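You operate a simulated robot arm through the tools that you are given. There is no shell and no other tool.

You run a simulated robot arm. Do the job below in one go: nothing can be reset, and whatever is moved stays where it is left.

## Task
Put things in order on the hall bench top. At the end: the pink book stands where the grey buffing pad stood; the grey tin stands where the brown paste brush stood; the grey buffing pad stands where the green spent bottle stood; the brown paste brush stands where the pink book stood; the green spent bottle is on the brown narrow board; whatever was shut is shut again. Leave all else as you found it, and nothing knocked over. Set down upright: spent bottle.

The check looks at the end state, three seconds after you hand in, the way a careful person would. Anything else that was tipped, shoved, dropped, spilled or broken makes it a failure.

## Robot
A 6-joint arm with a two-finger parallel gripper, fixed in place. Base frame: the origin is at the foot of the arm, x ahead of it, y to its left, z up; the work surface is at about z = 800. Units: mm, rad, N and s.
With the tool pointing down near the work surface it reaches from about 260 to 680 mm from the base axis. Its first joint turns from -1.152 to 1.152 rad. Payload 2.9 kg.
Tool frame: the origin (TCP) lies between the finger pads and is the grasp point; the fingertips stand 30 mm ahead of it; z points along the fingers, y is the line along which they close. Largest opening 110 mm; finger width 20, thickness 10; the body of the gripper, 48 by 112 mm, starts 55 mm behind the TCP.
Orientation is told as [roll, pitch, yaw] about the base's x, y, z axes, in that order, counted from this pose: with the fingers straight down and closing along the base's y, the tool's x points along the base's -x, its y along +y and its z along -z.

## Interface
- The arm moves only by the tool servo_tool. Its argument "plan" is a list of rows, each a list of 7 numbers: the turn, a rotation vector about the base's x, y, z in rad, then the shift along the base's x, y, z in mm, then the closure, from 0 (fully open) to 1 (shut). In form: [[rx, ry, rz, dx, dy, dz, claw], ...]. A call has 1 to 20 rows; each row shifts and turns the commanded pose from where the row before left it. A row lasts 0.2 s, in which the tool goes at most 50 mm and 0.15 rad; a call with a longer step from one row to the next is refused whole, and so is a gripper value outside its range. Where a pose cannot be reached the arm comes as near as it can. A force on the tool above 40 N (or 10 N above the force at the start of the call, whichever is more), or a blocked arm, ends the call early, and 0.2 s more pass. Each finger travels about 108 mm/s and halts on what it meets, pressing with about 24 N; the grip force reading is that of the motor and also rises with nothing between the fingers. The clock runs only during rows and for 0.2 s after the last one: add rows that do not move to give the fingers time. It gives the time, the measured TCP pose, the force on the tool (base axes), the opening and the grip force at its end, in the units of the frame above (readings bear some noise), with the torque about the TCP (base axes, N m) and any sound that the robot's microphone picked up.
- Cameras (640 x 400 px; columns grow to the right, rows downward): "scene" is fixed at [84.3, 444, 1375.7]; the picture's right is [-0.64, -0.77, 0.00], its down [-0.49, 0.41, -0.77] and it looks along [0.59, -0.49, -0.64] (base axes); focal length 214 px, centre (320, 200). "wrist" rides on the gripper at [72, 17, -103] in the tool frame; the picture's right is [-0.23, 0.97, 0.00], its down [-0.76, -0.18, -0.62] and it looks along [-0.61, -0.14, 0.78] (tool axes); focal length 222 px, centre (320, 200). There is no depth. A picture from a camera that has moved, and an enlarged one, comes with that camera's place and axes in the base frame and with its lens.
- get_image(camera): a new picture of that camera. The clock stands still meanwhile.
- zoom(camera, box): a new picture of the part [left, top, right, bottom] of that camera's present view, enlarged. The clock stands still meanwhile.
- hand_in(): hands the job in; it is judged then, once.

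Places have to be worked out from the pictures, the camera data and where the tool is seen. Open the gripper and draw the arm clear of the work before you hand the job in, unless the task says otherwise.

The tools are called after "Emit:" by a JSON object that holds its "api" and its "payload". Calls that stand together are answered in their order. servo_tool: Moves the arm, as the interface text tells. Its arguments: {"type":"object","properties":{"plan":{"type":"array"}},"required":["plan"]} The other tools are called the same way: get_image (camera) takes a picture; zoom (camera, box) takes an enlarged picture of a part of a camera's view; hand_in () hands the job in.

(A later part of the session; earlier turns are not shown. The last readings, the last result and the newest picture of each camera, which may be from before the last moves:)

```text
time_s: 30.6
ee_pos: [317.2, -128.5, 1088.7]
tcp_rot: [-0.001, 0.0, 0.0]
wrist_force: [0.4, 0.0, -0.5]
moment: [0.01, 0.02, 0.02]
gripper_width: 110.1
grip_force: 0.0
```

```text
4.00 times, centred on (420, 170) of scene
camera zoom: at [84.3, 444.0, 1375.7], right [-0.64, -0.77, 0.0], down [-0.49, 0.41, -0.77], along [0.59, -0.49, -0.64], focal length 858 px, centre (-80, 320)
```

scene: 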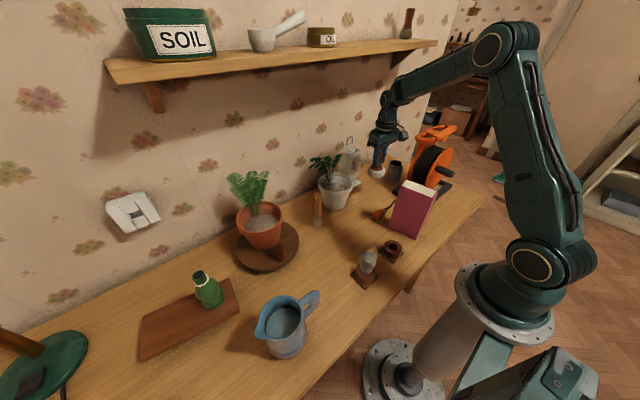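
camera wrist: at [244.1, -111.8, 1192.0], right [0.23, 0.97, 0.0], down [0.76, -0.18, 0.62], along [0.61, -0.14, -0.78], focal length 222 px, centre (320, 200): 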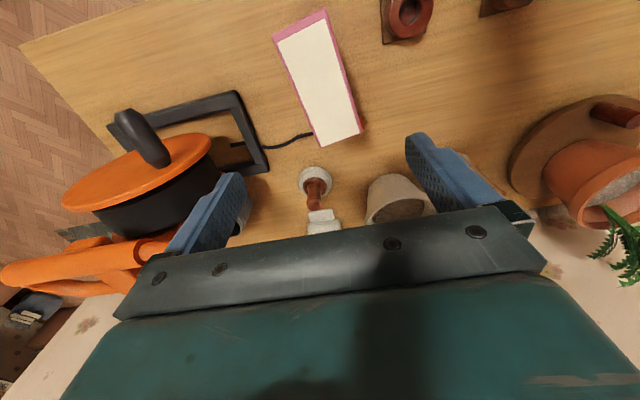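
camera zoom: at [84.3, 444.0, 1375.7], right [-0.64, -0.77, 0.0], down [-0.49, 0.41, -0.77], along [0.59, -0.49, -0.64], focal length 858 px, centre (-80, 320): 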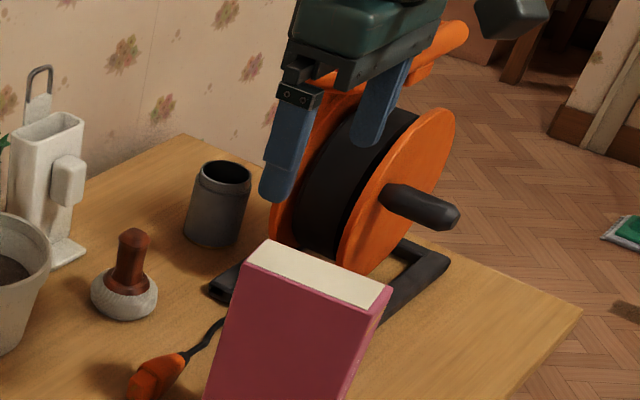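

Emit:
{"api": "zoom", "payload": {"camera": "wrist", "box": [240, 0, 440, 160]}}

Emit:
{"api": "zoom", "payload": {"camera": "wrist", "box": [20, 60, 260, 210]}}

```text
2.50 times, centred on (340, 80) of wrist
camera zoom: at [244.1, -111.8, 1192.0], right [0.23, 0.97, 0.0], down [0.76, -0.18, 0.62], along [0.61, -0.14, -0.78], focal length 555 px, centre (270, 500)
```

zoom: 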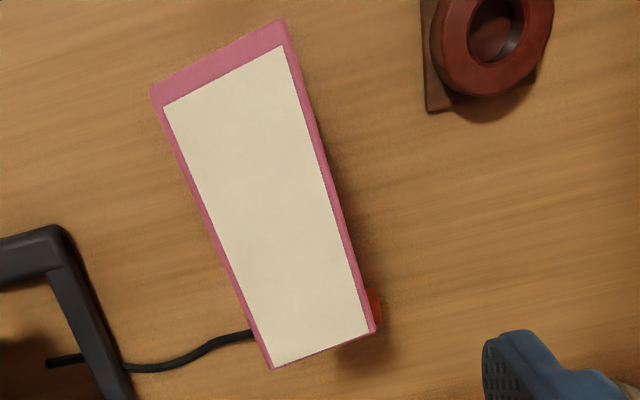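

```text
2.67 times, centred on (140, 135) of wrist
camera zoom: at [244.1, -111.8, 1192.0], right [0.23, 0.97, 0.0], down [0.76, -0.18, 0.62], along [0.61, -0.14, -0.78], focal length 592 px, centre (800, 373)
```

zoom: 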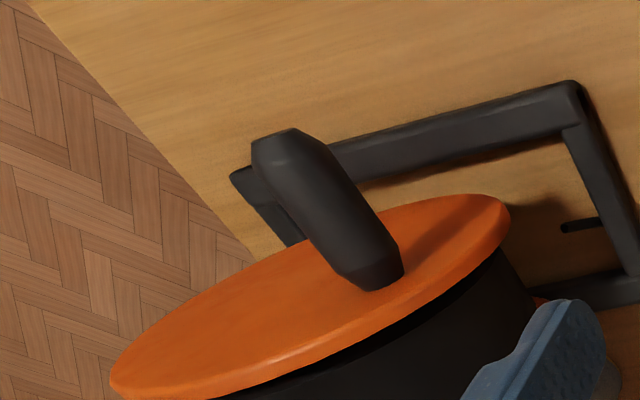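

From both cameras agreeing, the book's top is at z≈990, its centre near (290,-120), it is 38 thick, and it is turned about +10°. I'll turn the tool by 0.175 rad, centre above it and check.

Emit:
{"api": "servo_tool", "payload": {"plan": [[0, 0, 0.06, -9, 3, -15, 0], [0, 0, 0.06, -9, 3, -15, 0], [0, 0, 0.055, -9, 2, -15, 0], [0, 0, 0, 0, 0, 0, 0]]}}

Emit:
{"api": "get_image", "payload": {"camera": "wrist"}}

Emit:
{"api": "zoom", "payload": {"camera": "scene", "box": [340, 120, 500, 220]}}

```text
time_s: 31.6
ee_pos: [291.3, -121.2, 1043.9]
tcp_rot: [0.0, 0.0, 0.175]
wrist_force: [-0.2, -1.1, -0.5]
moment: [0.0, 0.05, 0.03]
gripper_width: 109.8
grip_force: 0.1
```

```text
taken
camera wrist: at [215.8, -117.0, 1146.4], right [0.05, 1.0, 0.0], down [0.78, -0.04, 0.62], along [0.62, -0.03, -0.78], focal length 222 px, centre (320, 200)
```

wrist: 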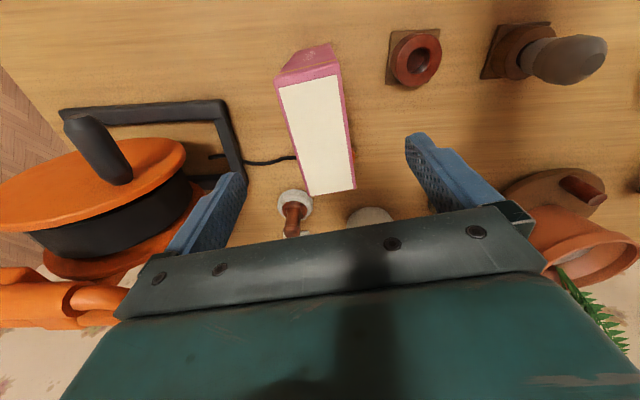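

```text
4.00 times, centred on (420, 170) of scene
camera zoom: at [84.3, 444.0, 1375.7], right [-0.64, -0.77, 0.0], down [-0.49, 0.41, -0.77], along [0.59, -0.49, -0.64], focal length 858 px, centre (-80, 320)
```

zoom: 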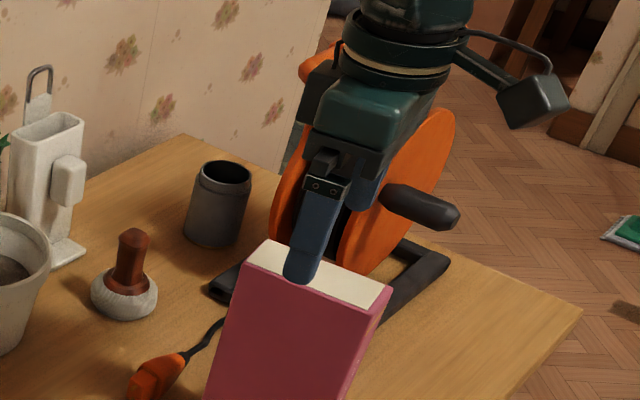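

The recomputed centre is (288.5,-119.5), with an edge angle near 9.5°, so the alignment is good. I'll lower so the fingers straddle the top of the book, then check.

Emit:
{"api": "servo_tool", "payload": {"plan": [[0, 0, 0, -2, 1, -25, 0], [0, 0, 0, 0, 0, -35, 0], [0, 0, 0, 0, 0, -36, 0], [0, 0, 0, 0, 0, 0, 0.3], [0, 0, 0, 0, 0, 0, 0.4]]}}

Emit:
{"api": "get_image", "payload": {"camera": "wrist"}}

Emit:
{"api": "zoom", "payload": {"camera": "scene", "box": [340, 150, 500, 250]}}

```text
time_s: 32.8
ee_pos: [289.4, -120.0, 946.3]
tcp_rot: [0.0, 0.0, 0.175]
wrist_force: [-0.8, -1.2, -0.7]
moment: [-0.01, -0.01, 0.0]
gripper_width: 65.9
grip_force: 0.1
```

```text
taken
camera wrist: at [214.5, -116.3, 1050.5], right [0.05, 1.0, 0.0], down [0.78, -0.04, 0.62], along [0.62, -0.03, -0.78], focal length 222 px, centre (320, 200)
```

wrist: 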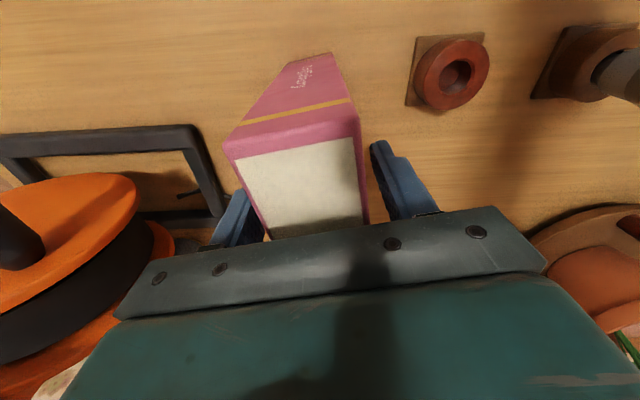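

```text
4.00 times, centred on (420, 200) of scene
camera zoom: at [84.3, 444.0, 1375.7], right [-0.64, -0.77, 0.0], down [-0.49, 0.41, -0.77], along [0.59, -0.49, -0.64], focal length 858 px, centre (-80, 200)
```

zoom: 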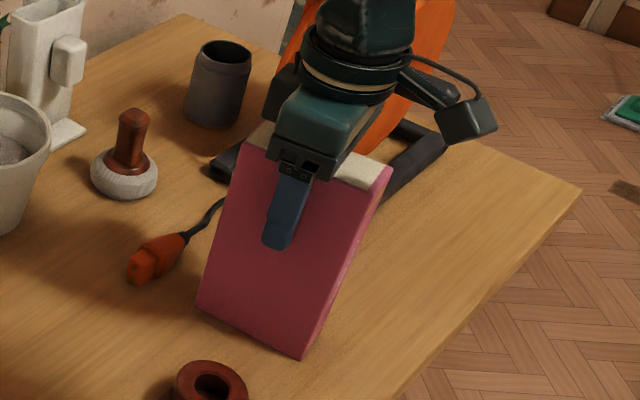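

The fingers straddle the book's top with the body clear above it. Closing on it.

Emit:
{"api": "servo_tool", "payload": {"plan": [[0, 0, 0, 0, 0, 0, 0.55], [0, 0, 0, 0, 0, 0, 0.7], [0, 0, 0, 0, 0, 0, 1], [0, 0, 0, 0, 0, 0, 1], [0, 0, 0, 0, 0, 0, 1]]}}

Emit:
{"api": "get_image", "payload": {"camera": "wrist"}}

```text
time_s: 34.0
ee_pos: [289.7, -120.3, 947.6]
tcp_rot: [-0.001, 0.0, 0.175]
wrist_force: [-0.1, 0.5, 0.9]
moment: [0.01, -0.11, 0.02]
gripper_width: 45.1
grip_force: 24.0
```

```text
taken
camera wrist: at [214.5, -116.3, 1050.6], right [0.05, 1.0, 0.0], down [0.78, -0.04, 0.62], along [0.62, -0.03, -0.78], focal length 222 px, centre (320, 200)
```

wrist: 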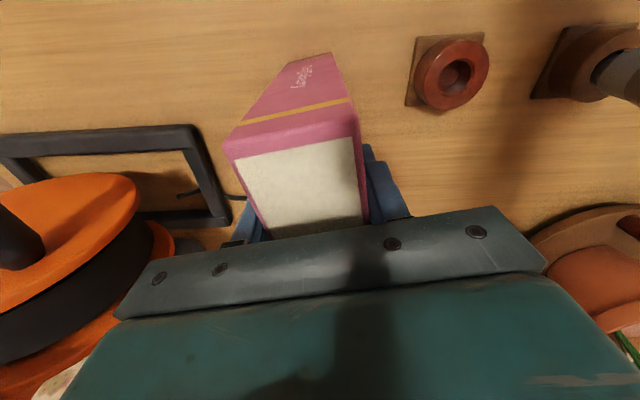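

Gripped at 45 mm. I'll lift a little first to check that the book comes up straight and see its weight.

Emit:
{"api": "servo_tool", "payload": {"plan": [[0, 0, 0, 0, 0, 8, 1], [0, 0, 0, 0, 0, 12, 1], [0, 0, 0, 0, 0, 0, 1]]}}

Emit:
{"api": "zoom", "payload": {"camera": "scene", "box": [340, 150, 500, 250]}}

Emit:
{"api": "get_image", "payload": {"camera": "wrist"}}

```text
time_s: 34.8
ee_pos: [289.9, -120.8, 967.5]
tcp_rot: [-0.001, -0.001, 0.176]
wrist_force: [-0.1, -0.4, -5.6]
moment: [-0.02, 0.03, -0.03]
gripper_width: 45.5
grip_force: 24.2
```

```text
4.00 times, centred on (420, 200) of scene
camera zoom: at [84.3, 444.0, 1375.7], right [-0.64, -0.77, 0.0], down [-0.49, 0.41, -0.77], along [0.59, -0.49, -0.64], focal length 858 px, centre (-80, 200)
```

zoom: 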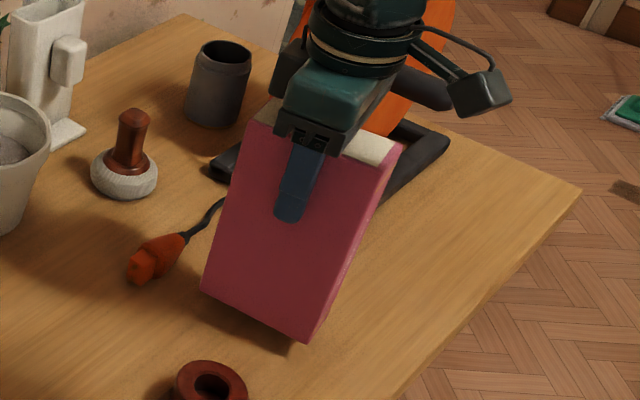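

```text
taken
camera wrist: at [214.7, -116.2, 1071.6], right [0.05, 1.0, 0.0], down [0.78, -0.04, 0.62], along [0.62, -0.03, -0.78], focal length 222 px, centre (320, 200)
```

wrist: 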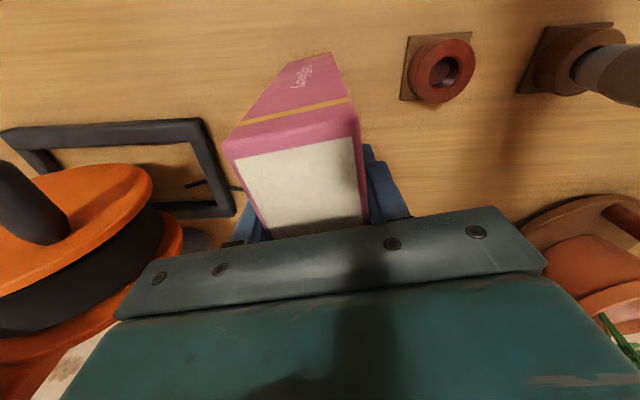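

The book hangs straight (about 5 N) and stays square in the grip. I'll raise it to clear everything and carry it over to the pad's old spot (366.5,160).

Emit:
{"api": "servo_tool", "payload": {"plan": [[0, 0, 0, 0, 0, 30, 1], [0, 0, 0, 0, 0, 40, 1], [0, 0, 0, 2, 8, 30, 1], [0, 0, 0, 9, 30, 0, 1], [0, 0, 0, 11, 40, 0, 1], [0, 0, 0, 11, 42, 0, 1], [0, 0, 0, 11, 42, 0, 1], [0, 0, 0, 11, 42, 0, 1], [0, 0, 0, 11, 42, 0, 1], [0, 0, 0, 11, 34, 0, 1], [0, 0, 0, 0, 0, 0, 1], [0, 0, 0, 0, 0, 0, 1]]}}

Emit:
{"api": "get_image", "payload": {"camera": "wrist"}}

Emit:
{"api": "get_image", "payload": {"camera": "scene"}}

```text
time_s: 37.4
ee_pos: [367.6, 162.2, 1067.5]
tcp_rot: [0.0, 0.001, 0.175]
wrist_force: [-0.4, 0.2, -4.7]
moment: [0.0, 0.02, 0.01]
gripper_width: 45.0
grip_force: 24.3
```

```text
taken
camera wrist: at [291.8, 165.5, 1170.6], right [0.05, 1.0, 0.0], down [0.78, -0.04, 0.62], along [0.62, -0.03, -0.78], focal length 222 px, centre (320, 200)
```

wrist: 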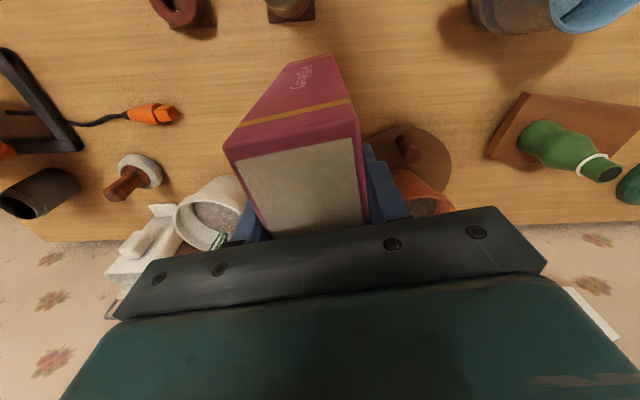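

```text
taken
```

scene: 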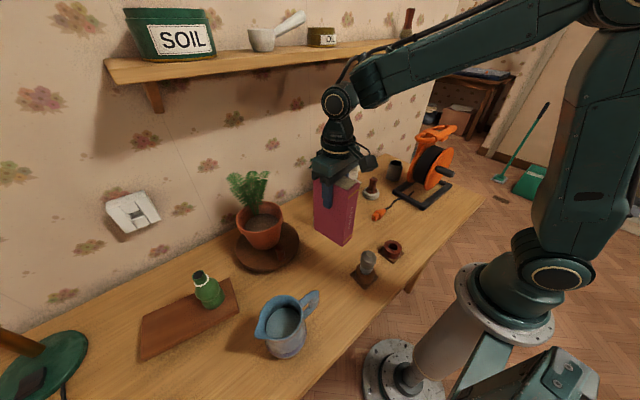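

The book is over the pad's old spot and the area is clear. I'll lower it to about 6 mm above the table.

Emit:
{"api": "servo_tool", "payload": {"plan": [[0, 0, 0, -0.5, -0.5, -30, 1], [0, 0, 0, 0, 0, -40, 1], [0, 0, 0, 0, 0, -32, 1], [0, 0, 0, 0, 0, -11, 1], [0, 0, 0, 0, 0, 0, 1]]}}

Emit:
{"api": "zoom", "payload": {"camera": "scene", "box": [260, 190, 420, 290]}}

```text
time_s: 38.6
ee_pos: [367.0, 159.7, 955.8]
tcp_rot: [0.0, 0.001, 0.175]
wrist_force: [-0.2, 0.2, -5.0]
moment: [-0.01, 0.01, 0.02]
gripper_width: 44.9
grip_force: 24.0
```

```text
4.00 times, centred on (340, 240) of scene
camera zoom: at [84.4, 444.0, 1375.7], right [-0.64, -0.77, 0.0], down [-0.49, 0.41, -0.77], along [0.59, -0.49, -0.64], focal length 858 px, centre (240, 40)
```

zoom: 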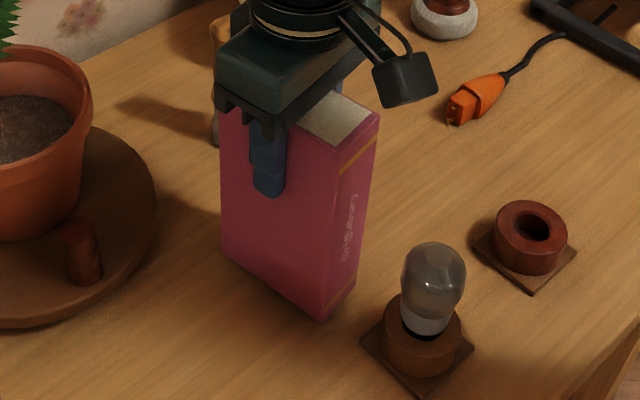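

Emit:
{"api": "servo_tool", "payload": {"plan": [[0, 0, 0, 0, 0, -2.5, 1], [0, 0, 0, 0, 0, -2.5, 1], [0, 0, 0, 0, 0, 0, 1]]}}

```text
time_s: 39.4
ee_pos: [366.0, 159.6, 948.3]
tcp_rot: [-0.001, 0.0, 0.174]
wrist_force: [0.1, 0.3, -5.6]
moment: [-0.02, 0.0, -0.01]
gripper_width: 44.9
grip_force: 24.2
```

No contact yet (the full weight still hangs); one more small step.

Emit:
{"api": "servo_tool", "payload": {"plan": [[0, 0, 0, 0, 0, -1.5, 1], [0, 0, 0, 0, 0, 0, 1], [0, 0, 0, 0, 0, 0, 1]]}}

```text
time_s: 40.2
ee_pos: [366.9, 161.4, 949.5]
tcp_rot: [0.0, 0.0, 0.174]
wrist_force: [-0.2, -0.3, -4.7]
moment: [0.0, 0.02, 0.03]
gripper_width: 45.0
grip_force: 23.9
```

Emit:
{"api": "servo_tool", "payload": {"plan": [[0, 0, 0, 0, 0, -1.5, 1], [0, 0, 0, 0, 0, 0, 1], [0, 0, 0, 0, 0, 0, 1]]}}

```text
time_s: 41.0
ee_pos: [367.7, 159.0, 948.0]
tcp_rot: [-0.001, 0.0, 0.174]
wrist_force: [0.1, 0.0, -2.4]
moment: [-0.02, 0.07, 0.0]
gripper_width: 45.3
grip_force: 23.8
```

Contact is beginning (the load fell to 2.4 N). One more mm down.

Emit:
{"api": "servo_tool", "payload": {"plan": [[0, 0, 0, 0, 0, -1, 1], [0, 0, 0, 0, 0, 0, 1], [0, 0, 0, 0, 0, 0, 1]]}}

Emit:
{"api": "zoom", "payload": {"camera": "scene", "box": [260, 190, 420, 290]}}

```text
time_s: 41.8
ee_pos: [367.0, 160.0, 947.3]
tcp_rot: [0.0, -0.004, 0.174]
wrist_force: [-5.4, -2.7, 25.3]
moment: [-0.14, -0.02, -0.45]
gripper_width: 45.0
grip_force: 24.6
```

```text
4.00 times, centred on (340, 240) of scene
camera zoom: at [83.9, 443.8, 1375.8], right [-0.64, -0.77, 0.0], down [-0.49, 0.41, -0.77], along [0.59, -0.49, -0.64], focal length 858 px, centre (240, 40)
```

zoom: 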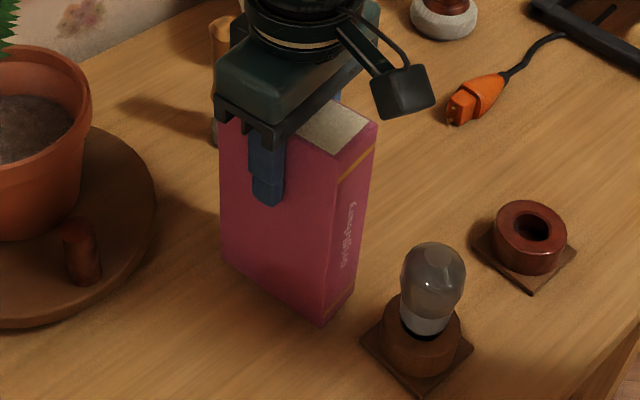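

Firm contact (25 N). I'll back off 0.8 mm and then release.

Emit:
{"api": "servo_tool", "payload": {"plan": [[0, 0, 0, 0, 0, 0.8, 1], [0, 0, 0, 0, 0, 0, 1], [0, 0, 0, 0, 0, 0, 1]]}}

```text
time_s: 42.6
ee_pos: [366.4, 160.6, 947.4]
tcp_rot: [-0.001, -0.002, 0.177]
wrist_force: [-2.6, -3.8, 21.4]
moment: [-0.12, -0.42, -0.31]
gripper_width: 45.2
grip_force: 23.8
```

Emit:
{"api": "servo_tool", "payload": {"plan": [[0, 0, 0, 0, 0, 0.8, 1], [0, 0, 0, 0, 0, 0, 1], [0, 0, 0, 0, 0, 0, 1]]}}

```text
time_s: 43.4
ee_pos: [366.2, 159.6, 946.5]
tcp_rot: [-0.001, 0.0, 0.176]
wrist_force: [2.3, -0.8, 4.3]
moment: [0.05, -0.77, -0.16]
gripper_width: 45.0
grip_force: 24.2
```

The load is down to about 4 N with the book flat on the table. I'll open slowly.

Emit:
{"api": "servo_tool", "payload": {"plan": [[0, 0, 0, 0, 0, 0, 0.55], [0, 0, 0, 0, 0, 0, 0.5], [0, 0, 0, 0, 0, 0, 0.4], [0, 0, 0, 0, 0, 0, 0.3], [0, 0, 0, 0, 0, 0, 0.3]]}}

Emit:
{"api": "get_image", "payload": {"camera": "wrist"}}

Emit:
{"api": "zoom", "payload": {"camera": "scene", "box": [260, 190, 420, 290]}}

```text
time_s: 44.6
ee_pos: [366.4, 160.3, 947.2]
tcp_rot: [0.0, 0.0, 0.176]
wrist_force: [0.1, 0.8, -0.1]
moment: [0.0, 0.0, -0.06]
gripper_width: 77.2
grip_force: 0.1
```

```text
taken
camera wrist: at [291.4, 163.8, 1050.6], right [0.05, 1.0, 0.0], down [0.78, -0.04, 0.62], along [0.62, -0.03, -0.78], focal length 222 px, centre (320, 200)
```

wrist: 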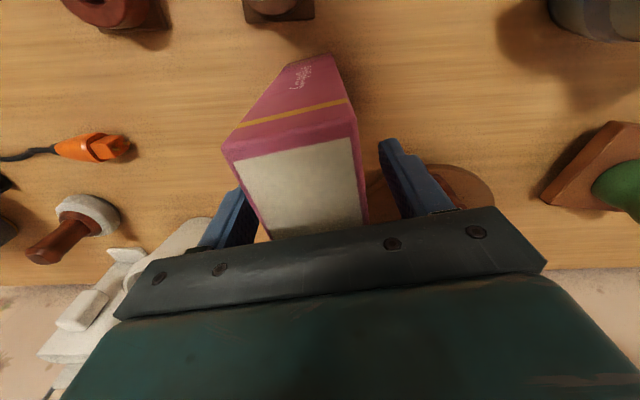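

```text
4.00 times, centred on (340, 240) of scene
camera zoom: at [84.3, 444.0, 1375.7], right [-0.64, -0.77, 0.0], down [-0.49, 0.41, -0.77], along [0.59, -0.49, -0.64], focal length 858 px, centre (240, 40)
```

zoom: 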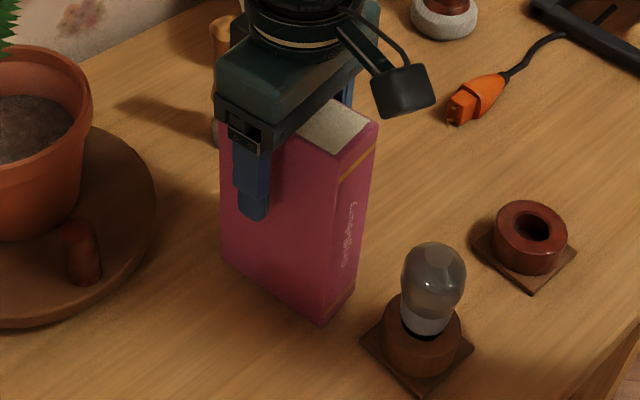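

The book stands squarely, with its base centre computed at (368,159.5). I'll rise straight up clear of it, turn the tool back to zero, and move over the brush near (512,94).

Emit:
{"api": "servo_tool", "payload": {"plan": [[0, 0, 0, 0, 0, 20, 0.3], [0, 0, 0, 0, 0, 40, 0.2], [0, 0, 0, 0, 0, 40, 0], [0, 0, 0, 0, 0, 15, 0], [0, 0, -0.045, 30, -10, 0, 0], [0, 0, -0.045, 40, -20, 0, 0], [0, 0, -0.045, 40, -20, -10, 0], [0, 0, -0.04, 26, -16, -25, 0], [0, 0, 0, 0, 0, -20, 0], [0, 0, 0, 0, 0, 0, 0]]}}

Emit:
{"api": "get_image", "payload": {"camera": "wrist"}}

Emit:
{"api": "get_image", "payload": {"camera": "scene"}}

```text
time_s: 46.8
ee_pos: [502.9, 95.8, 1005.5]
tcp_rot: [-0.001, 0.0, 0.0]
wrist_force: [-0.6, 0.0, 0.2]
moment: [-0.01, 0.0, -0.05]
gripper_width: 110.1
grip_force: 0.0
```

```text
taken
camera wrist: at [427.9, 111.5, 1109.0], right [0.23, 0.97, 0.0], down [0.76, -0.18, 0.62], along [0.61, -0.14, -0.78], focal length 222 px, centre (320, 200)
```

wrist: 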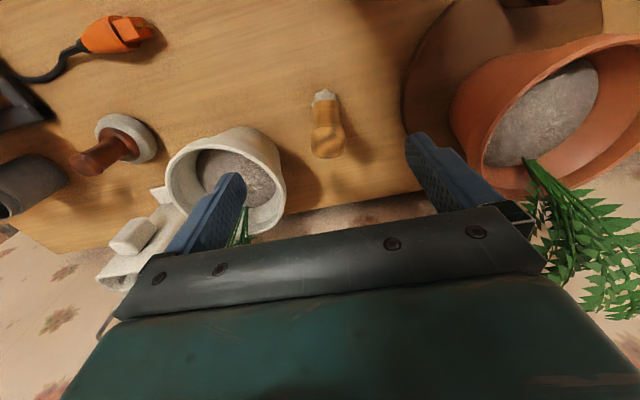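

```text
taken
```

scene: 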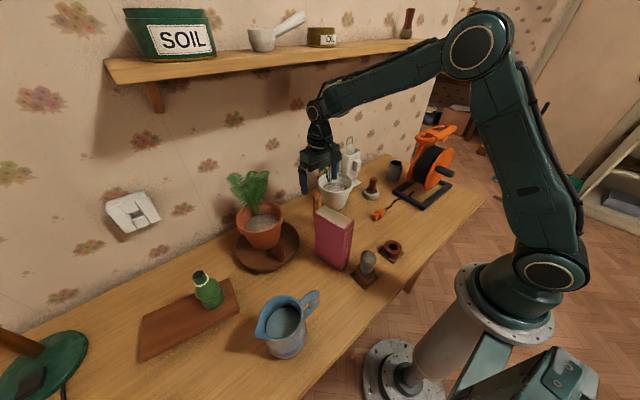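

Emit:
{"api": "zoom", "payload": {"camera": "wrist", "box": [260, 70, 420, 170]}}

Emit:
{"api": "zoom", "payload": {"camera": "wrist", "box": [400, 60, 640, 340]}}

```text
4.00 times, centred on (340, 120) of wrist
camera zoom: at [427.9, 111.5, 1109.0], right [0.23, 0.97, 0.0], down [0.76, -0.18, 0.62], along [0.61, -0.14, -0.78], focal length 888 px, centre (240, 520)
```

zoom: 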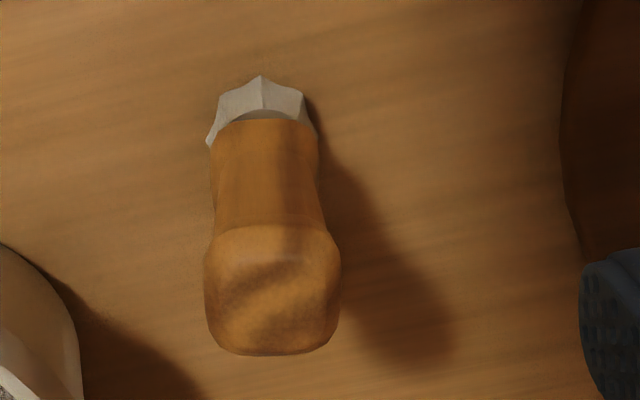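

```text
1.43 times, centred on (520, 200) of wrist
camera zoom: at [427.9, 111.5, 1109.0], right [0.23, 0.97, 0.0], down [0.76, -0.18, 0.62], along [0.61, -0.14, -0.78], focal length 317 px, centre (34, 200)
```

zoom: 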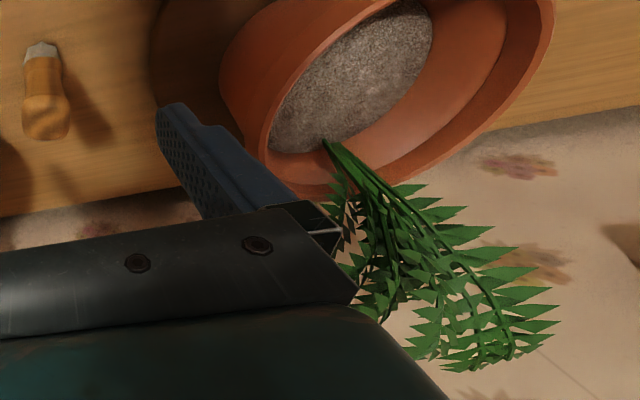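

The brush's base works out at (509,100), and its handle top at about the same x and y near z=928, so it is upright. I'll lower around the handle to z≈889.

Emit:
{"api": "servo_tool", "payload": {"plan": [[0, 0, 0, 6.5, 4, -15, 0], [0, 0, 0, 0, 0, -40, 0], [0, 0, 0, 0, 0, -40, 0], [0, 0, 0, 0, 0, -21, 0.3], [0, 0, 0, 0, 0, 0, 0.4], [0, 0, 0, 0, 0, 0, 0.4]]}}

Emit:
{"api": "get_image", "payload": {"camera": "wrist"}}

Emit:
{"api": "zoom", "payload": {"camera": "scene", "box": [250, 140, 410, 240]}}

```text
time_s: 48.2
ee_pos: [508.0, 98.6, 890.1]
tcp_rot: [0.001, 0.0, 0.0]
wrist_force: [-0.4, 0.2, -0.1]
moment: [-0.01, 0.0, -0.01]
gripper_width: 66.0
grip_force: 0.0
```

```text
taken
camera wrist: at [433.8, 114.5, 992.7], right [0.23, 0.97, 0.0], down [0.76, -0.18, 0.62], along [0.61, -0.14, -0.78], focal length 222 px, centre (320, 200)
```

wrist: 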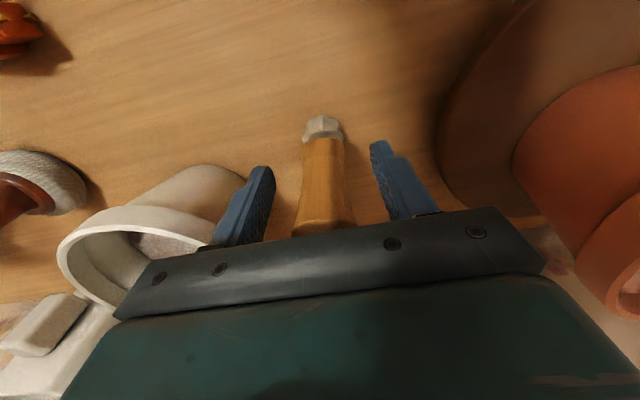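

```text
4.00 times, centred on (330, 190) of scene
camera zoom: at [84.3, 444.0, 1375.7], right [-0.64, -0.77, 0.0], down [-0.49, 0.41, -0.77], along [0.59, -0.49, -0.64], focal length 858 px, centre (280, 240)
```

zoom: 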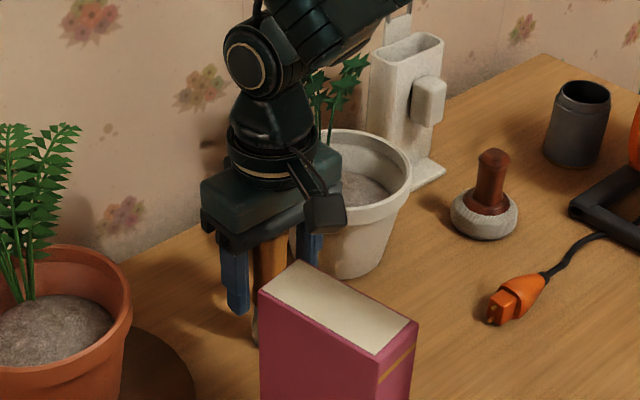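

The handle is between the fingers and the base recomputes to about (507,100). Closing on it.

Emit:
{"api": "servo_tool", "payload": {"plan": [[0, 0, 0, 0, 0.5, 0, 0.55], [0, 0, 0, 0, 0, 0, 0.75], [0, 0, 0, 0, 0, 0, 1], [0, 0, 0, 0, 0, 0, 1], [0, 0, 0, 0, 0, 0, 1]]}}

Emit:
{"api": "get_image", "payload": {"camera": "wrist"}}

```text
time_s: 49.4
ee_pos: [507.9, 97.7, 890.5]
tcp_rot: [-0.002, -0.001, 0.0]
wrist_force: [0.7, -0.5, -1.4]
moment: [0.03, 0.0, 0.0]
gripper_width: 26.5
grip_force: 24.0
```

```text
taken
camera wrist: at [434.3, 114.8, 993.6], right [0.23, 0.97, 0.0], down [0.76, -0.18, 0.62], along [0.61, -0.14, -0.78], focal length 222 px, centre (320, 200)
```

wrist: 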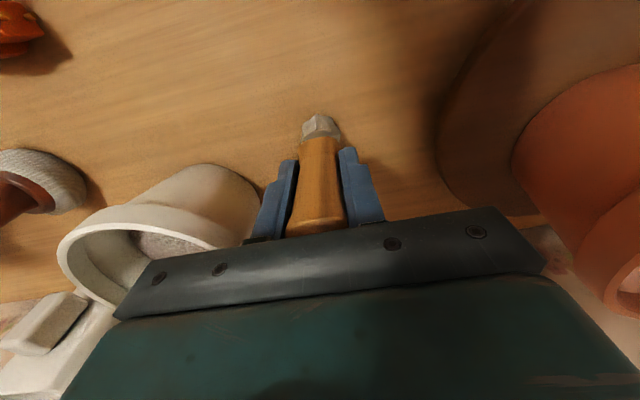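

Gripped at 26.5 mm. I'll lift the brush and carry it in front of the white pot, clear of the book, to the book's old spot (289,-120).

Emit:
{"api": "servo_tool", "payload": {"plan": [[0, 0, 0, 0, 0, 12, 1], [0, 0, 0, 0, 0, 38, 1], [0, 0, 0, 0, 0, 40, 1], [0, 0, 0, -5, -10, 30, 1], [0, 0, 0, -15, -35, 0, 1], [0, 0, 0, -25, -40, 0, 1], [0, 0, 0, -35, -34, 0, 1], [0, 0, 0, -35, -30, 0, 1], [0, 0, 0, -38, -28, 0, 1], [0, 0, 0, -38, -25, 0, 1], [0, 0, 0, -26, -16, 0, 1], [0, 0, 0, 0, 0, 0, 1]]}}

Emit:
{"api": "get_image", "payload": {"camera": "wrist"}}

Emit:
{"api": "get_image", "payload": {"camera": "scene"}}

```text
time_s: 52.0
ee_pos: [290.5, -119.0, 1011.0]
tcp_rot: [-0.001, 0.001, -0.001]
wrist_force: [-0.7, -0.2, 0.2]
moment: [0.02, 0.0, -0.03]
gripper_width: 26.3
grip_force: 23.9
```

```text
taken
camera wrist: at [217.3, -102.5, 1113.9], right [0.23, 0.97, 0.0], down [0.76, -0.18, 0.62], along [0.61, -0.14, -0.78], focal length 222 px, centre (320, 200)
```

wrist: 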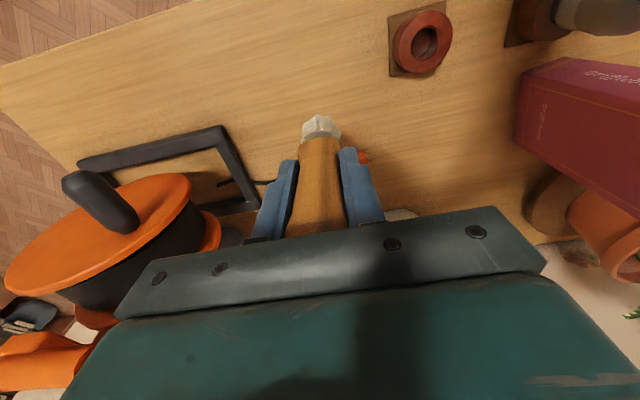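

```text
taken
```

scene: 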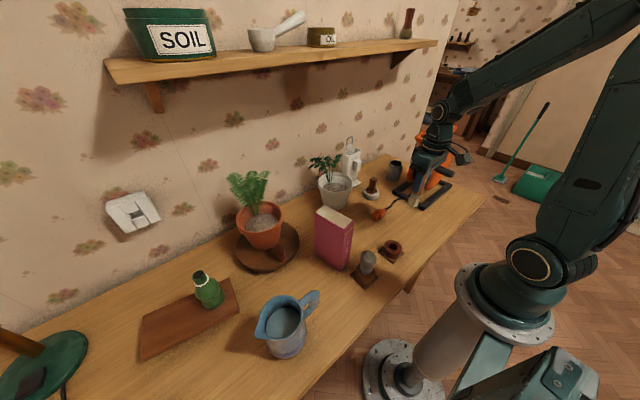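

The brush is above the book's old spot. I'll lower it to a few mm above the table.

Emit:
{"api": "servo_tool", "payload": {"plan": [[0, 0, 0, 0.5, -1, -30, 1], [0, 0, 0, 0, 0, -40, 1], [0, 0, 0, 0, 0, -32, 1], [0, 0, 0, 0, 0, -11, 1], [0, 0, 0, 0, 0, 0, 1]]}}

Emit:
{"api": "zoom", "payload": {"camera": "scene", "box": [340, 150, 500, 250]}}

```text
time_s: 53.2
ee_pos: [292.7, -121.7, 898.0]
tcp_rot: [-0.001, 0.0, 0.0]
wrist_force: [0.2, 0.6, -1.2]
moment: [0.01, 0.01, 0.0]
gripper_width: 26.3
grip_force: 23.8
```

```text
4.00 times, centred on (420, 200) of scene
camera zoom: at [84.3, 444.0, 1375.7], right [-0.64, -0.77, 0.0], down [-0.49, 0.41, -0.77], along [0.59, -0.49, -0.64], focal length 858 px, centre (-80, 200)
```

zoom: 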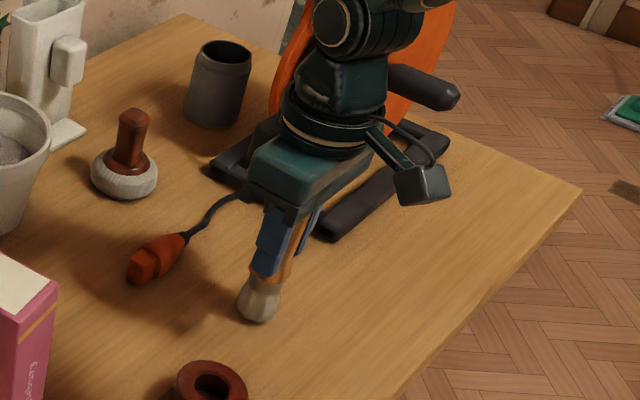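

Emit:
{"api": "servo_tool", "payload": {"plan": [[0, 0, 0, 0, 0, -2.5, 1], [0, 0, 0, 0, 0, -2.5, 1], [0, 0, 0, 0, 0, 0, 1]]}}

```text
time_s: 54.0
ee_pos: [293.7, -120.7, 893.6]
tcp_rot: [0.0, -0.002, 0.0]
wrist_force: [0.0, 0.1, -0.5]
moment: [0.01, -0.01, -0.03]
gripper_width: 26.4
grip_force: 23.9
```

Emit:
{"api": "servo_tool", "payload": {"plan": [[0, 0, 0, -1, 0, -1.5, 1], [0, 0, 0, 0, 0, 0, 1], [0, 0, 0, 0, 0, 0, 1]]}}

```text
time_s: 54.8
ee_pos: [290.9, -123.7, 890.8]
tcp_rot: [0.0, 0.0, -0.001]
wrist_force: [-0.4, -0.8, -0.5]
moment: [0.01, 0.01, 0.01]
gripper_width: 26.4
grip_force: 23.6
```

Emit:
{"api": "servo_tool", "payload": {"plan": [[0, 0, 0, 0, 0, -1, 1], [0, 0, 0, 0, 0, 0, 1], [0, 0, 0, 0, 0, 0, 1]]}}

```text
time_s: 55.6
ee_pos: [290.8, -121.5, 889.7]
tcp_rot: [0.0, 0.0, 0.001]
wrist_force: [0.8, 0.0, 0.4]
moment: [-0.02, -0.01, 0.0]
gripper_width: 26.4
grip_force: 23.9
```

Emit:
{"api": "servo_tool", "payload": {"plan": [[0, 0, 0, 0, 0, -1, 1], [0, 0, 0, 0, 0, 0, 1], [0, 0, 0, 0, 0, 0, 1]]}}

Emit:
{"api": "zoom", "payload": {"camera": "scene", "box": [370, 195, 450, 245]}}

```text
time_s: 56.4
ee_pos: [290.5, -121.1, 889.1]
tcp_rot: [-0.001, 0.001, 0.0]
wrist_force: [-4.9, 1.0, 21.5]
moment: [0.06, 0.36, 0.01]
gripper_width: 26.4
grip_force: 23.8
```

```text
8.00 times, centred on (410, 220) of scene
camera zoom: at [84.0, 444.1, 1375.7], right [-0.64, -0.77, 0.0], down [-0.49, 0.41, -0.77], along [0.59, -0.49, -0.64], focal length 1716 px, centre (-400, 40)
```

zoom: 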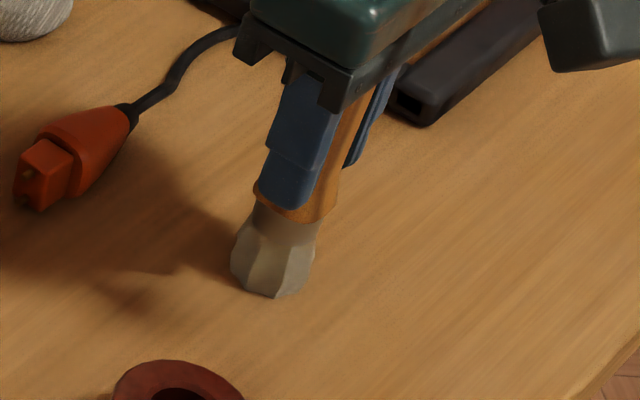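

Contact made (21 N). I'll back off slightly before releasing.

Emit:
{"api": "servo_tool", "payload": {"plan": [[0, 0, 0, 0, 0, 0.7, 1], [0, 0, 0, 0, 0, 0, 1], [0, 0, 0, 0, 0, 0, 1]]}}

```text
time_s: 57.2
ee_pos: [292.4, -119.8, 891.4]
tcp_rot: [0.001, 0.001, -0.001]
wrist_force: [0.7, 0.2, -0.7]
moment: [0.01, 0.0, 0.0]
gripper_width: 26.5
grip_force: 23.9
```

Emit:
{"api": "servo_tool", "payload": {"plan": [[0, 0, 0, 0, 0, -0.4, 1], [0, 0, 0, 0, 0, 0, 1], [0, 0, 0, 0, 0, 0, 0.72], [0, 0, 0, 0, 0, 0, 0.65], [0, 0, 0, 0, 0, 0, 0.5], [0, 0, 0, 0, 0, 0, 0.4]]}}

Emit:
{"api": "get_image", "payload": {"camera": "wrist"}}

Emit:
{"api": "zoom", "payload": {"camera": "scene", "box": [340, 150, 500, 250]}}

```text
time_s: 58.6
ee_pos: [291.2, -120.4, 890.4]
tcp_rot: [-0.001, 0.001, 0.0]
wrist_force: [-0.2, 0.7, 0.0]
moment: [0.0, -0.01, 0.02]
gripper_width: 65.9
grip_force: 0.0
```

```text
taken
camera wrist: at [218.0, -104.4, 993.5], right [0.23, 0.97, 0.0], down [0.76, -0.18, 0.62], along [0.61, -0.14, -0.78], focal length 222 px, centre (320, 200)
```

wrist: 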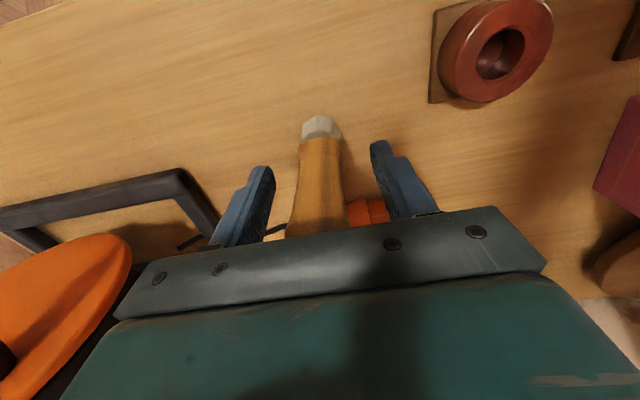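

```text
4.00 times, centred on (420, 200) of scene
camera zoom: at [84.3, 444.0, 1375.7], right [-0.64, -0.77, 0.0], down [-0.49, 0.41, -0.77], along [0.59, -0.49, -0.64], focal length 858 px, centre (-80, 200)
```

zoom: 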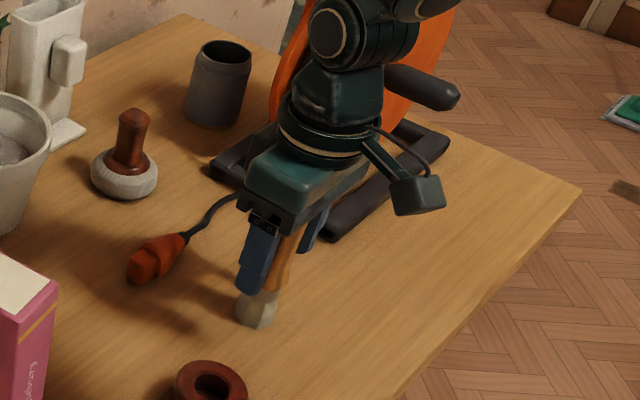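

The brush stands free at the book's old spot. I'll rise straight up and look back at it and the right side before planning the tin grasp.

Emit:
{"api": "servo_tool", "payload": {"plan": [[0, 0, 0, 0, 0, 15, 0.4], [0, 0, 0, 0, 0, 40, 0.4], [0, 0, 0, 0, 0, 45, 0.3], [0, 0, 0, 0, 0, 40, 0.2], [0, 0, 0, 25, 0, 20, 0.1], [0, 0, 0, 40, 5, 0, 0], [0, 0, 0, 40, 5, 0, 0], [0, 0, 0, 20, 0, 0, 0], [0, 0, 0, 0, 0, 0, 0]]}}

Emit:
{"api": "get_image", "payload": {"camera": "scene"}}

Emit:
{"api": "zoom", "payload": {"camera": "scene", "box": [340, 130, 500, 230]}}

Emit:
{"api": "get_image", "payload": {"camera": "wrist"}}

```text
time_s: 60.6
ee_pos: [415.1, -112.5, 1052.0]
tcp_rot: [0.001, 0.0, 0.0]
wrist_force: [-0.1, 0.3, 0.0]
moment: [0.0, -0.04, 0.01]
gripper_width: 109.9
grip_force: 0.0
```

```text
taken
```

scene: 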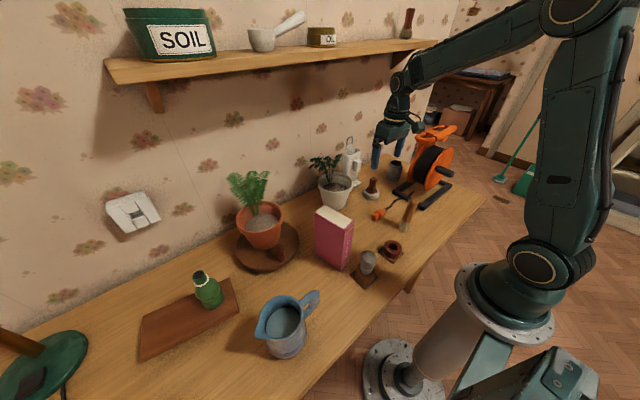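

```text
4.00 times, centred on (420, 180) of scene
camera zoom: at [84.3, 444.0, 1375.7], right [-0.64, -0.77, 0.0], down [-0.49, 0.41, -0.77], along [0.59, -0.49, -0.64], focal length 858 px, centre (-80, 280)
```

zoom: 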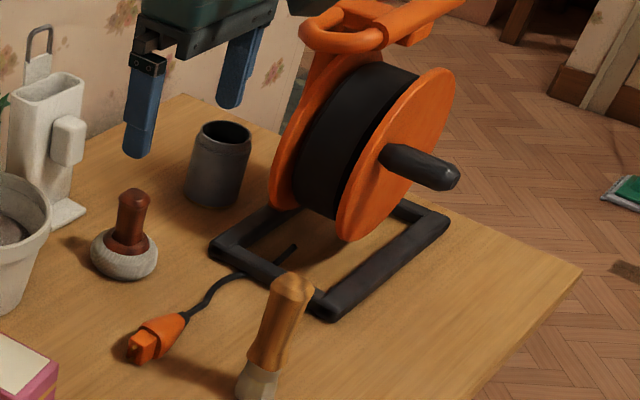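

```text
taken
camera wrist: at [342.5, -94.4, 1155.2], right [0.23, 0.97, 0.0], down [0.76, -0.18, 0.62], along [0.61, -0.14, -0.78], focal length 222 px, centre (320, 200)
```

wrist: 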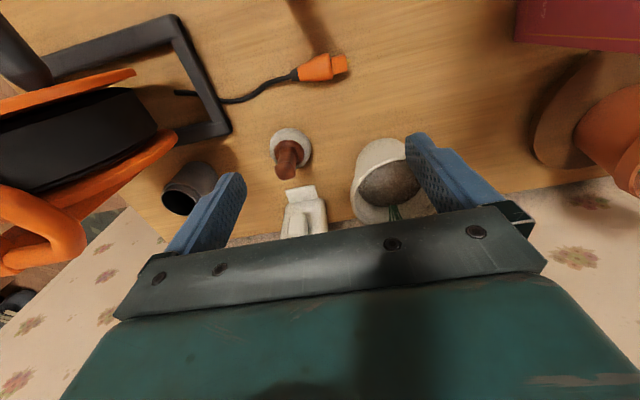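

The brush stands upright where the book was, and the pad is in place. I'll turn the tool by -90° here in free space so the fingers close along x, giving a view toward the tin.

Emit:
{"api": "servo_tool", "payload": {"plan": [[0, 0, -0.1, 0, 0, 0, 0], [0, 0, -0.15, 0, 0, 0, 0], [0, 0, -0.15, 0, 0, 0, 0], [0, 0, -0.15, 0, 0, 0, 0], [0, 0, -0.15, 0, 0, 0, 0], [0, 0, -0.15, 0, 0, 0, 0], [0, 0, -0.15, 0, 0, 0, 0], [0, 0, -0.15, 0, 0, 0, 0], [0, 0, -0.15, 0, 0, 0, 0], [0, 0, -0.15, 0, 0, 0, 0], [0, 0, -0.1208, 0, 0, 0, 0], [0, 0, 0, 0, 0, 0, 0]]}}

Emit:
{"api": "get_image", "payload": {"camera": "wrist"}}

Emit:
{"api": "get_image", "payload": {"camera": "scene"}}

```text
time_s: 63.2
ee_pos: [415.6, -112.3, 1050.0]
tcp_rot: [0.0, 0.0, -1.573]
wrist_force: [0.2, -0.7, -0.8]
moment: [-0.03, -0.02, -0.02]
gripper_width: 110.1
grip_force: 0.1
```

```text
taken
camera wrist: at [432.1, -38.6, 1153.5], right [0.97, -0.23, 0.0], down [-0.18, -0.76, 0.62], along [-0.14, -0.61, -0.78], focal length 222 px, centre (320, 200)
```

wrist: 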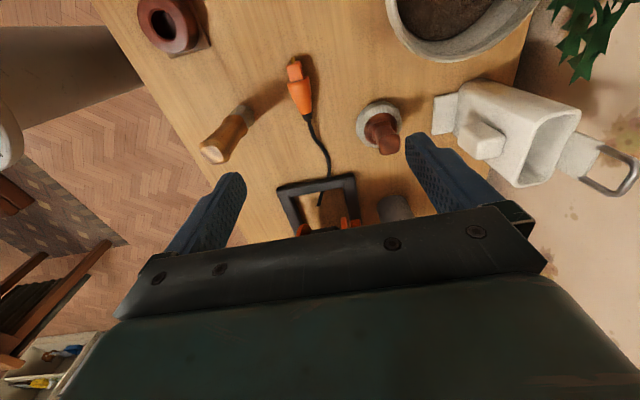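

```text
taken
```

scene: 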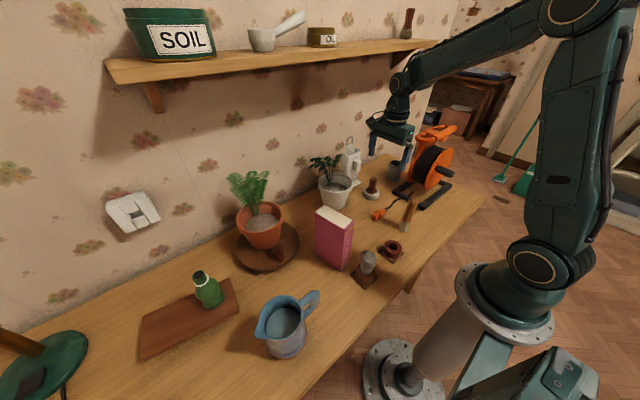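

Rotation is done and everything is still in place. Now I'll tilt the tool 30° so it points toward -y while moving out to x≈515, still well short of the tin, and look.

Emit:
{"api": "servo_tool", "payload": {"plan": [[-0.1, 0, 0, 20, -10, -10, 0], [-0.14, 0, 0, 27, -17, -13, 0], [-0.14, 0, 0, 27, -17, -13, 0], [-0.1436, 0, 0, 26, -16, -14, 0], [0, 0, 0, 0, 0, 0, 0]]}}

Emit:
{"api": "get_image", "payload": {"camera": "wrist"}}

Emit:
{"api": "get_image", "payload": {"camera": "scene"}}

```text
time_s: 64.4
ee_pos: [518.2, -170.2, 999.2]
tcp_rot: [-0.001, -0.525, -1.569]
wrist_force: [-0.1, -0.1, 0.1]
moment: [-0.01, 0.0, 0.01]
gripper_width: 109.8
grip_force: 0.1
```

```text
taken
camera wrist: at [532.8, -56.2, 1052.9], right [0.97, -0.2, 0.11], down [-0.18, -0.35, 0.92], along [-0.14, -0.92, -0.37], focal length 222 px, centre (320, 200)
```

wrist: 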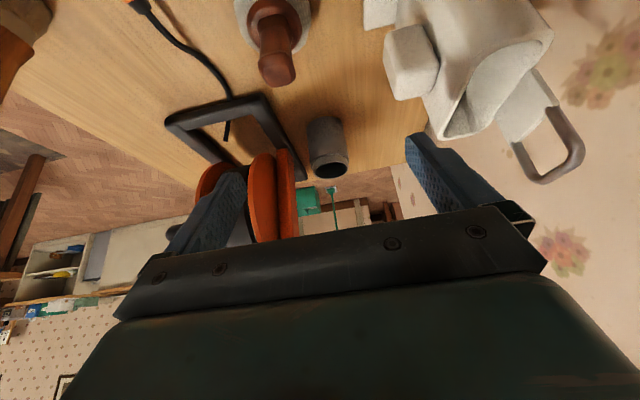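

```text
taken
```

scene: 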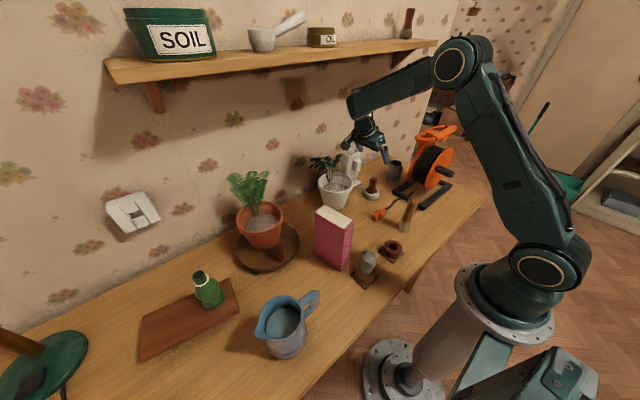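

Emit:
{"api": "zoom", "payload": {"camera": "wrist", "box": [160, 80, 400, 230]}}

Emit:
{"api": "zoom", "payload": {"camera": "scene", "box": [330, 80, 490, 180]}}

```text
2.67 times, centred on (280, 155) of wrist
camera zoom: at [532.8, -56.2, 1052.9], right [0.97, -0.2, 0.11], down [-0.18, -0.35, 0.92], along [-0.14, -0.92, -0.37], focal length 592 px, centre (427, 320)
```

zoom: 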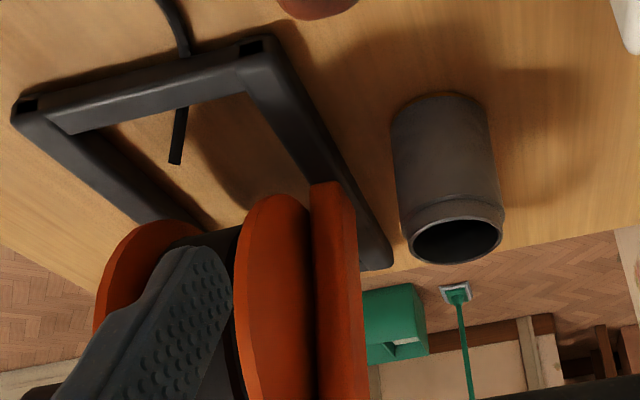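

```text
4.00 times, centred on (410, 130) of scene
camera zoom: at [84.3, 444.0, 1375.7], right [-0.64, -0.77, 0.0], down [-0.49, 0.41, -0.77], along [0.59, -0.49, -0.64], focal length 858 px, centre (-40, 480)
```

zoom: 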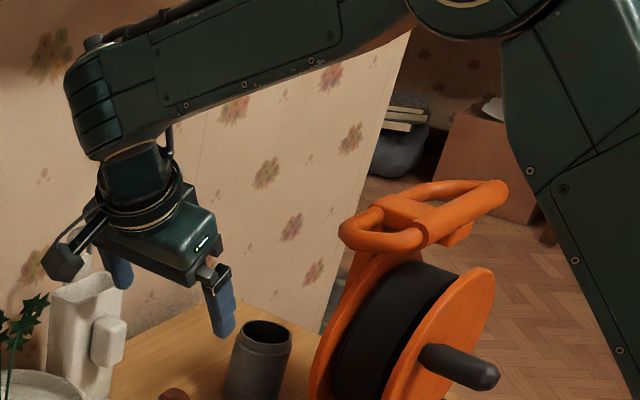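

The tin recomputes to (510,-361), top near z=880, and the reel's nearest plate is at x≈445. I'll approach along the tilted axis with the fingers at about 88 mm, and stop first 110 mm short of the grasp point.

Emit:
{"api": "servo_tool", "payload": {"plan": [[0, 0, 0, -2, -30, -12, 0.1], [0, 0, 0, -2, -40, -16, 0.2], [0, 0, 0, -2, -40, -16, 0.2], [0, 0, 0, 0, -26, -12, 0.2], [0, 0, 0, 0, 0, 0, 0.2]]}}

Emit:
{"api": "get_image", "payload": {"camera": "wrist"}}

Emit:
{"api": "zoom", "payload": {"camera": "scene", "box": [330, 90, 490, 190]}}

```text
time_s: 65.6
ee_pos: [509.7, -307.7, 945.1]
tcp_rot: [0.0, -0.522, -1.569]
wrist_force: [-0.1, -0.1, 0.6]
moment: [0.01, 0.01, 0.0]
gripper_width: 87.8
grip_force: 0.1
```

```text
taken
camera wrist: at [525.1, -192.7, 998.3], right [0.97, -0.2, 0.11], down [-0.18, -0.35, 0.92], along [-0.14, -0.92, -0.37], focal length 222 px, centre (320, 200)
```

wrist: 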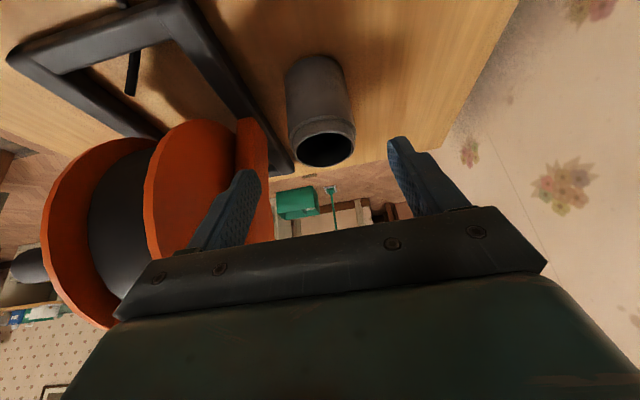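

```text
4.00 times, centred on (410, 140) of scene
camera zoom: at [84.3, 444.0, 1375.7], right [-0.64, -0.77, 0.0], down [-0.49, 0.41, -0.77], along [0.59, -0.49, -0.64], focal length 858 px, centre (-40, 440)
```

zoom: 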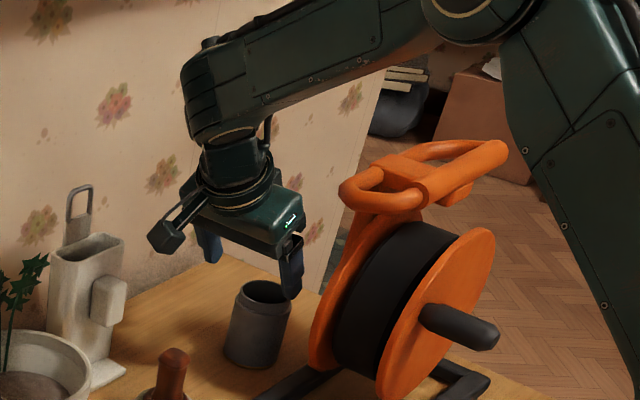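

Emit:
{"api": "zoom", "payload": {"camera": "wrist", "box": [240, 30, 400, 190]}}

```text
2.50 times, centred on (320, 110) of wrist
camera zoom: at [525.1, -192.7, 998.3], right [0.97, -0.2, 0.11], down [-0.18, -0.35, 0.92], along [-0.14, -0.92, -0.37], focal length 555 px, centre (320, 425)
```

zoom: 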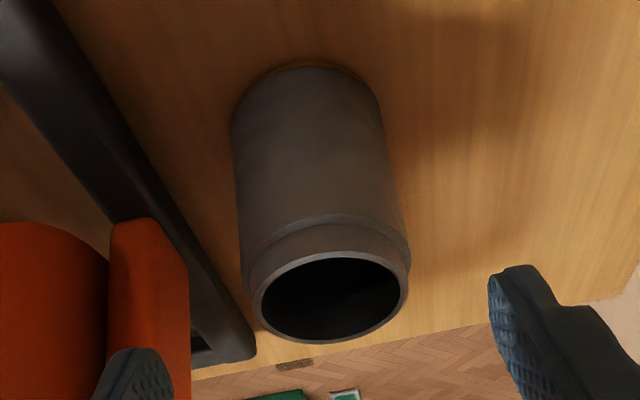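

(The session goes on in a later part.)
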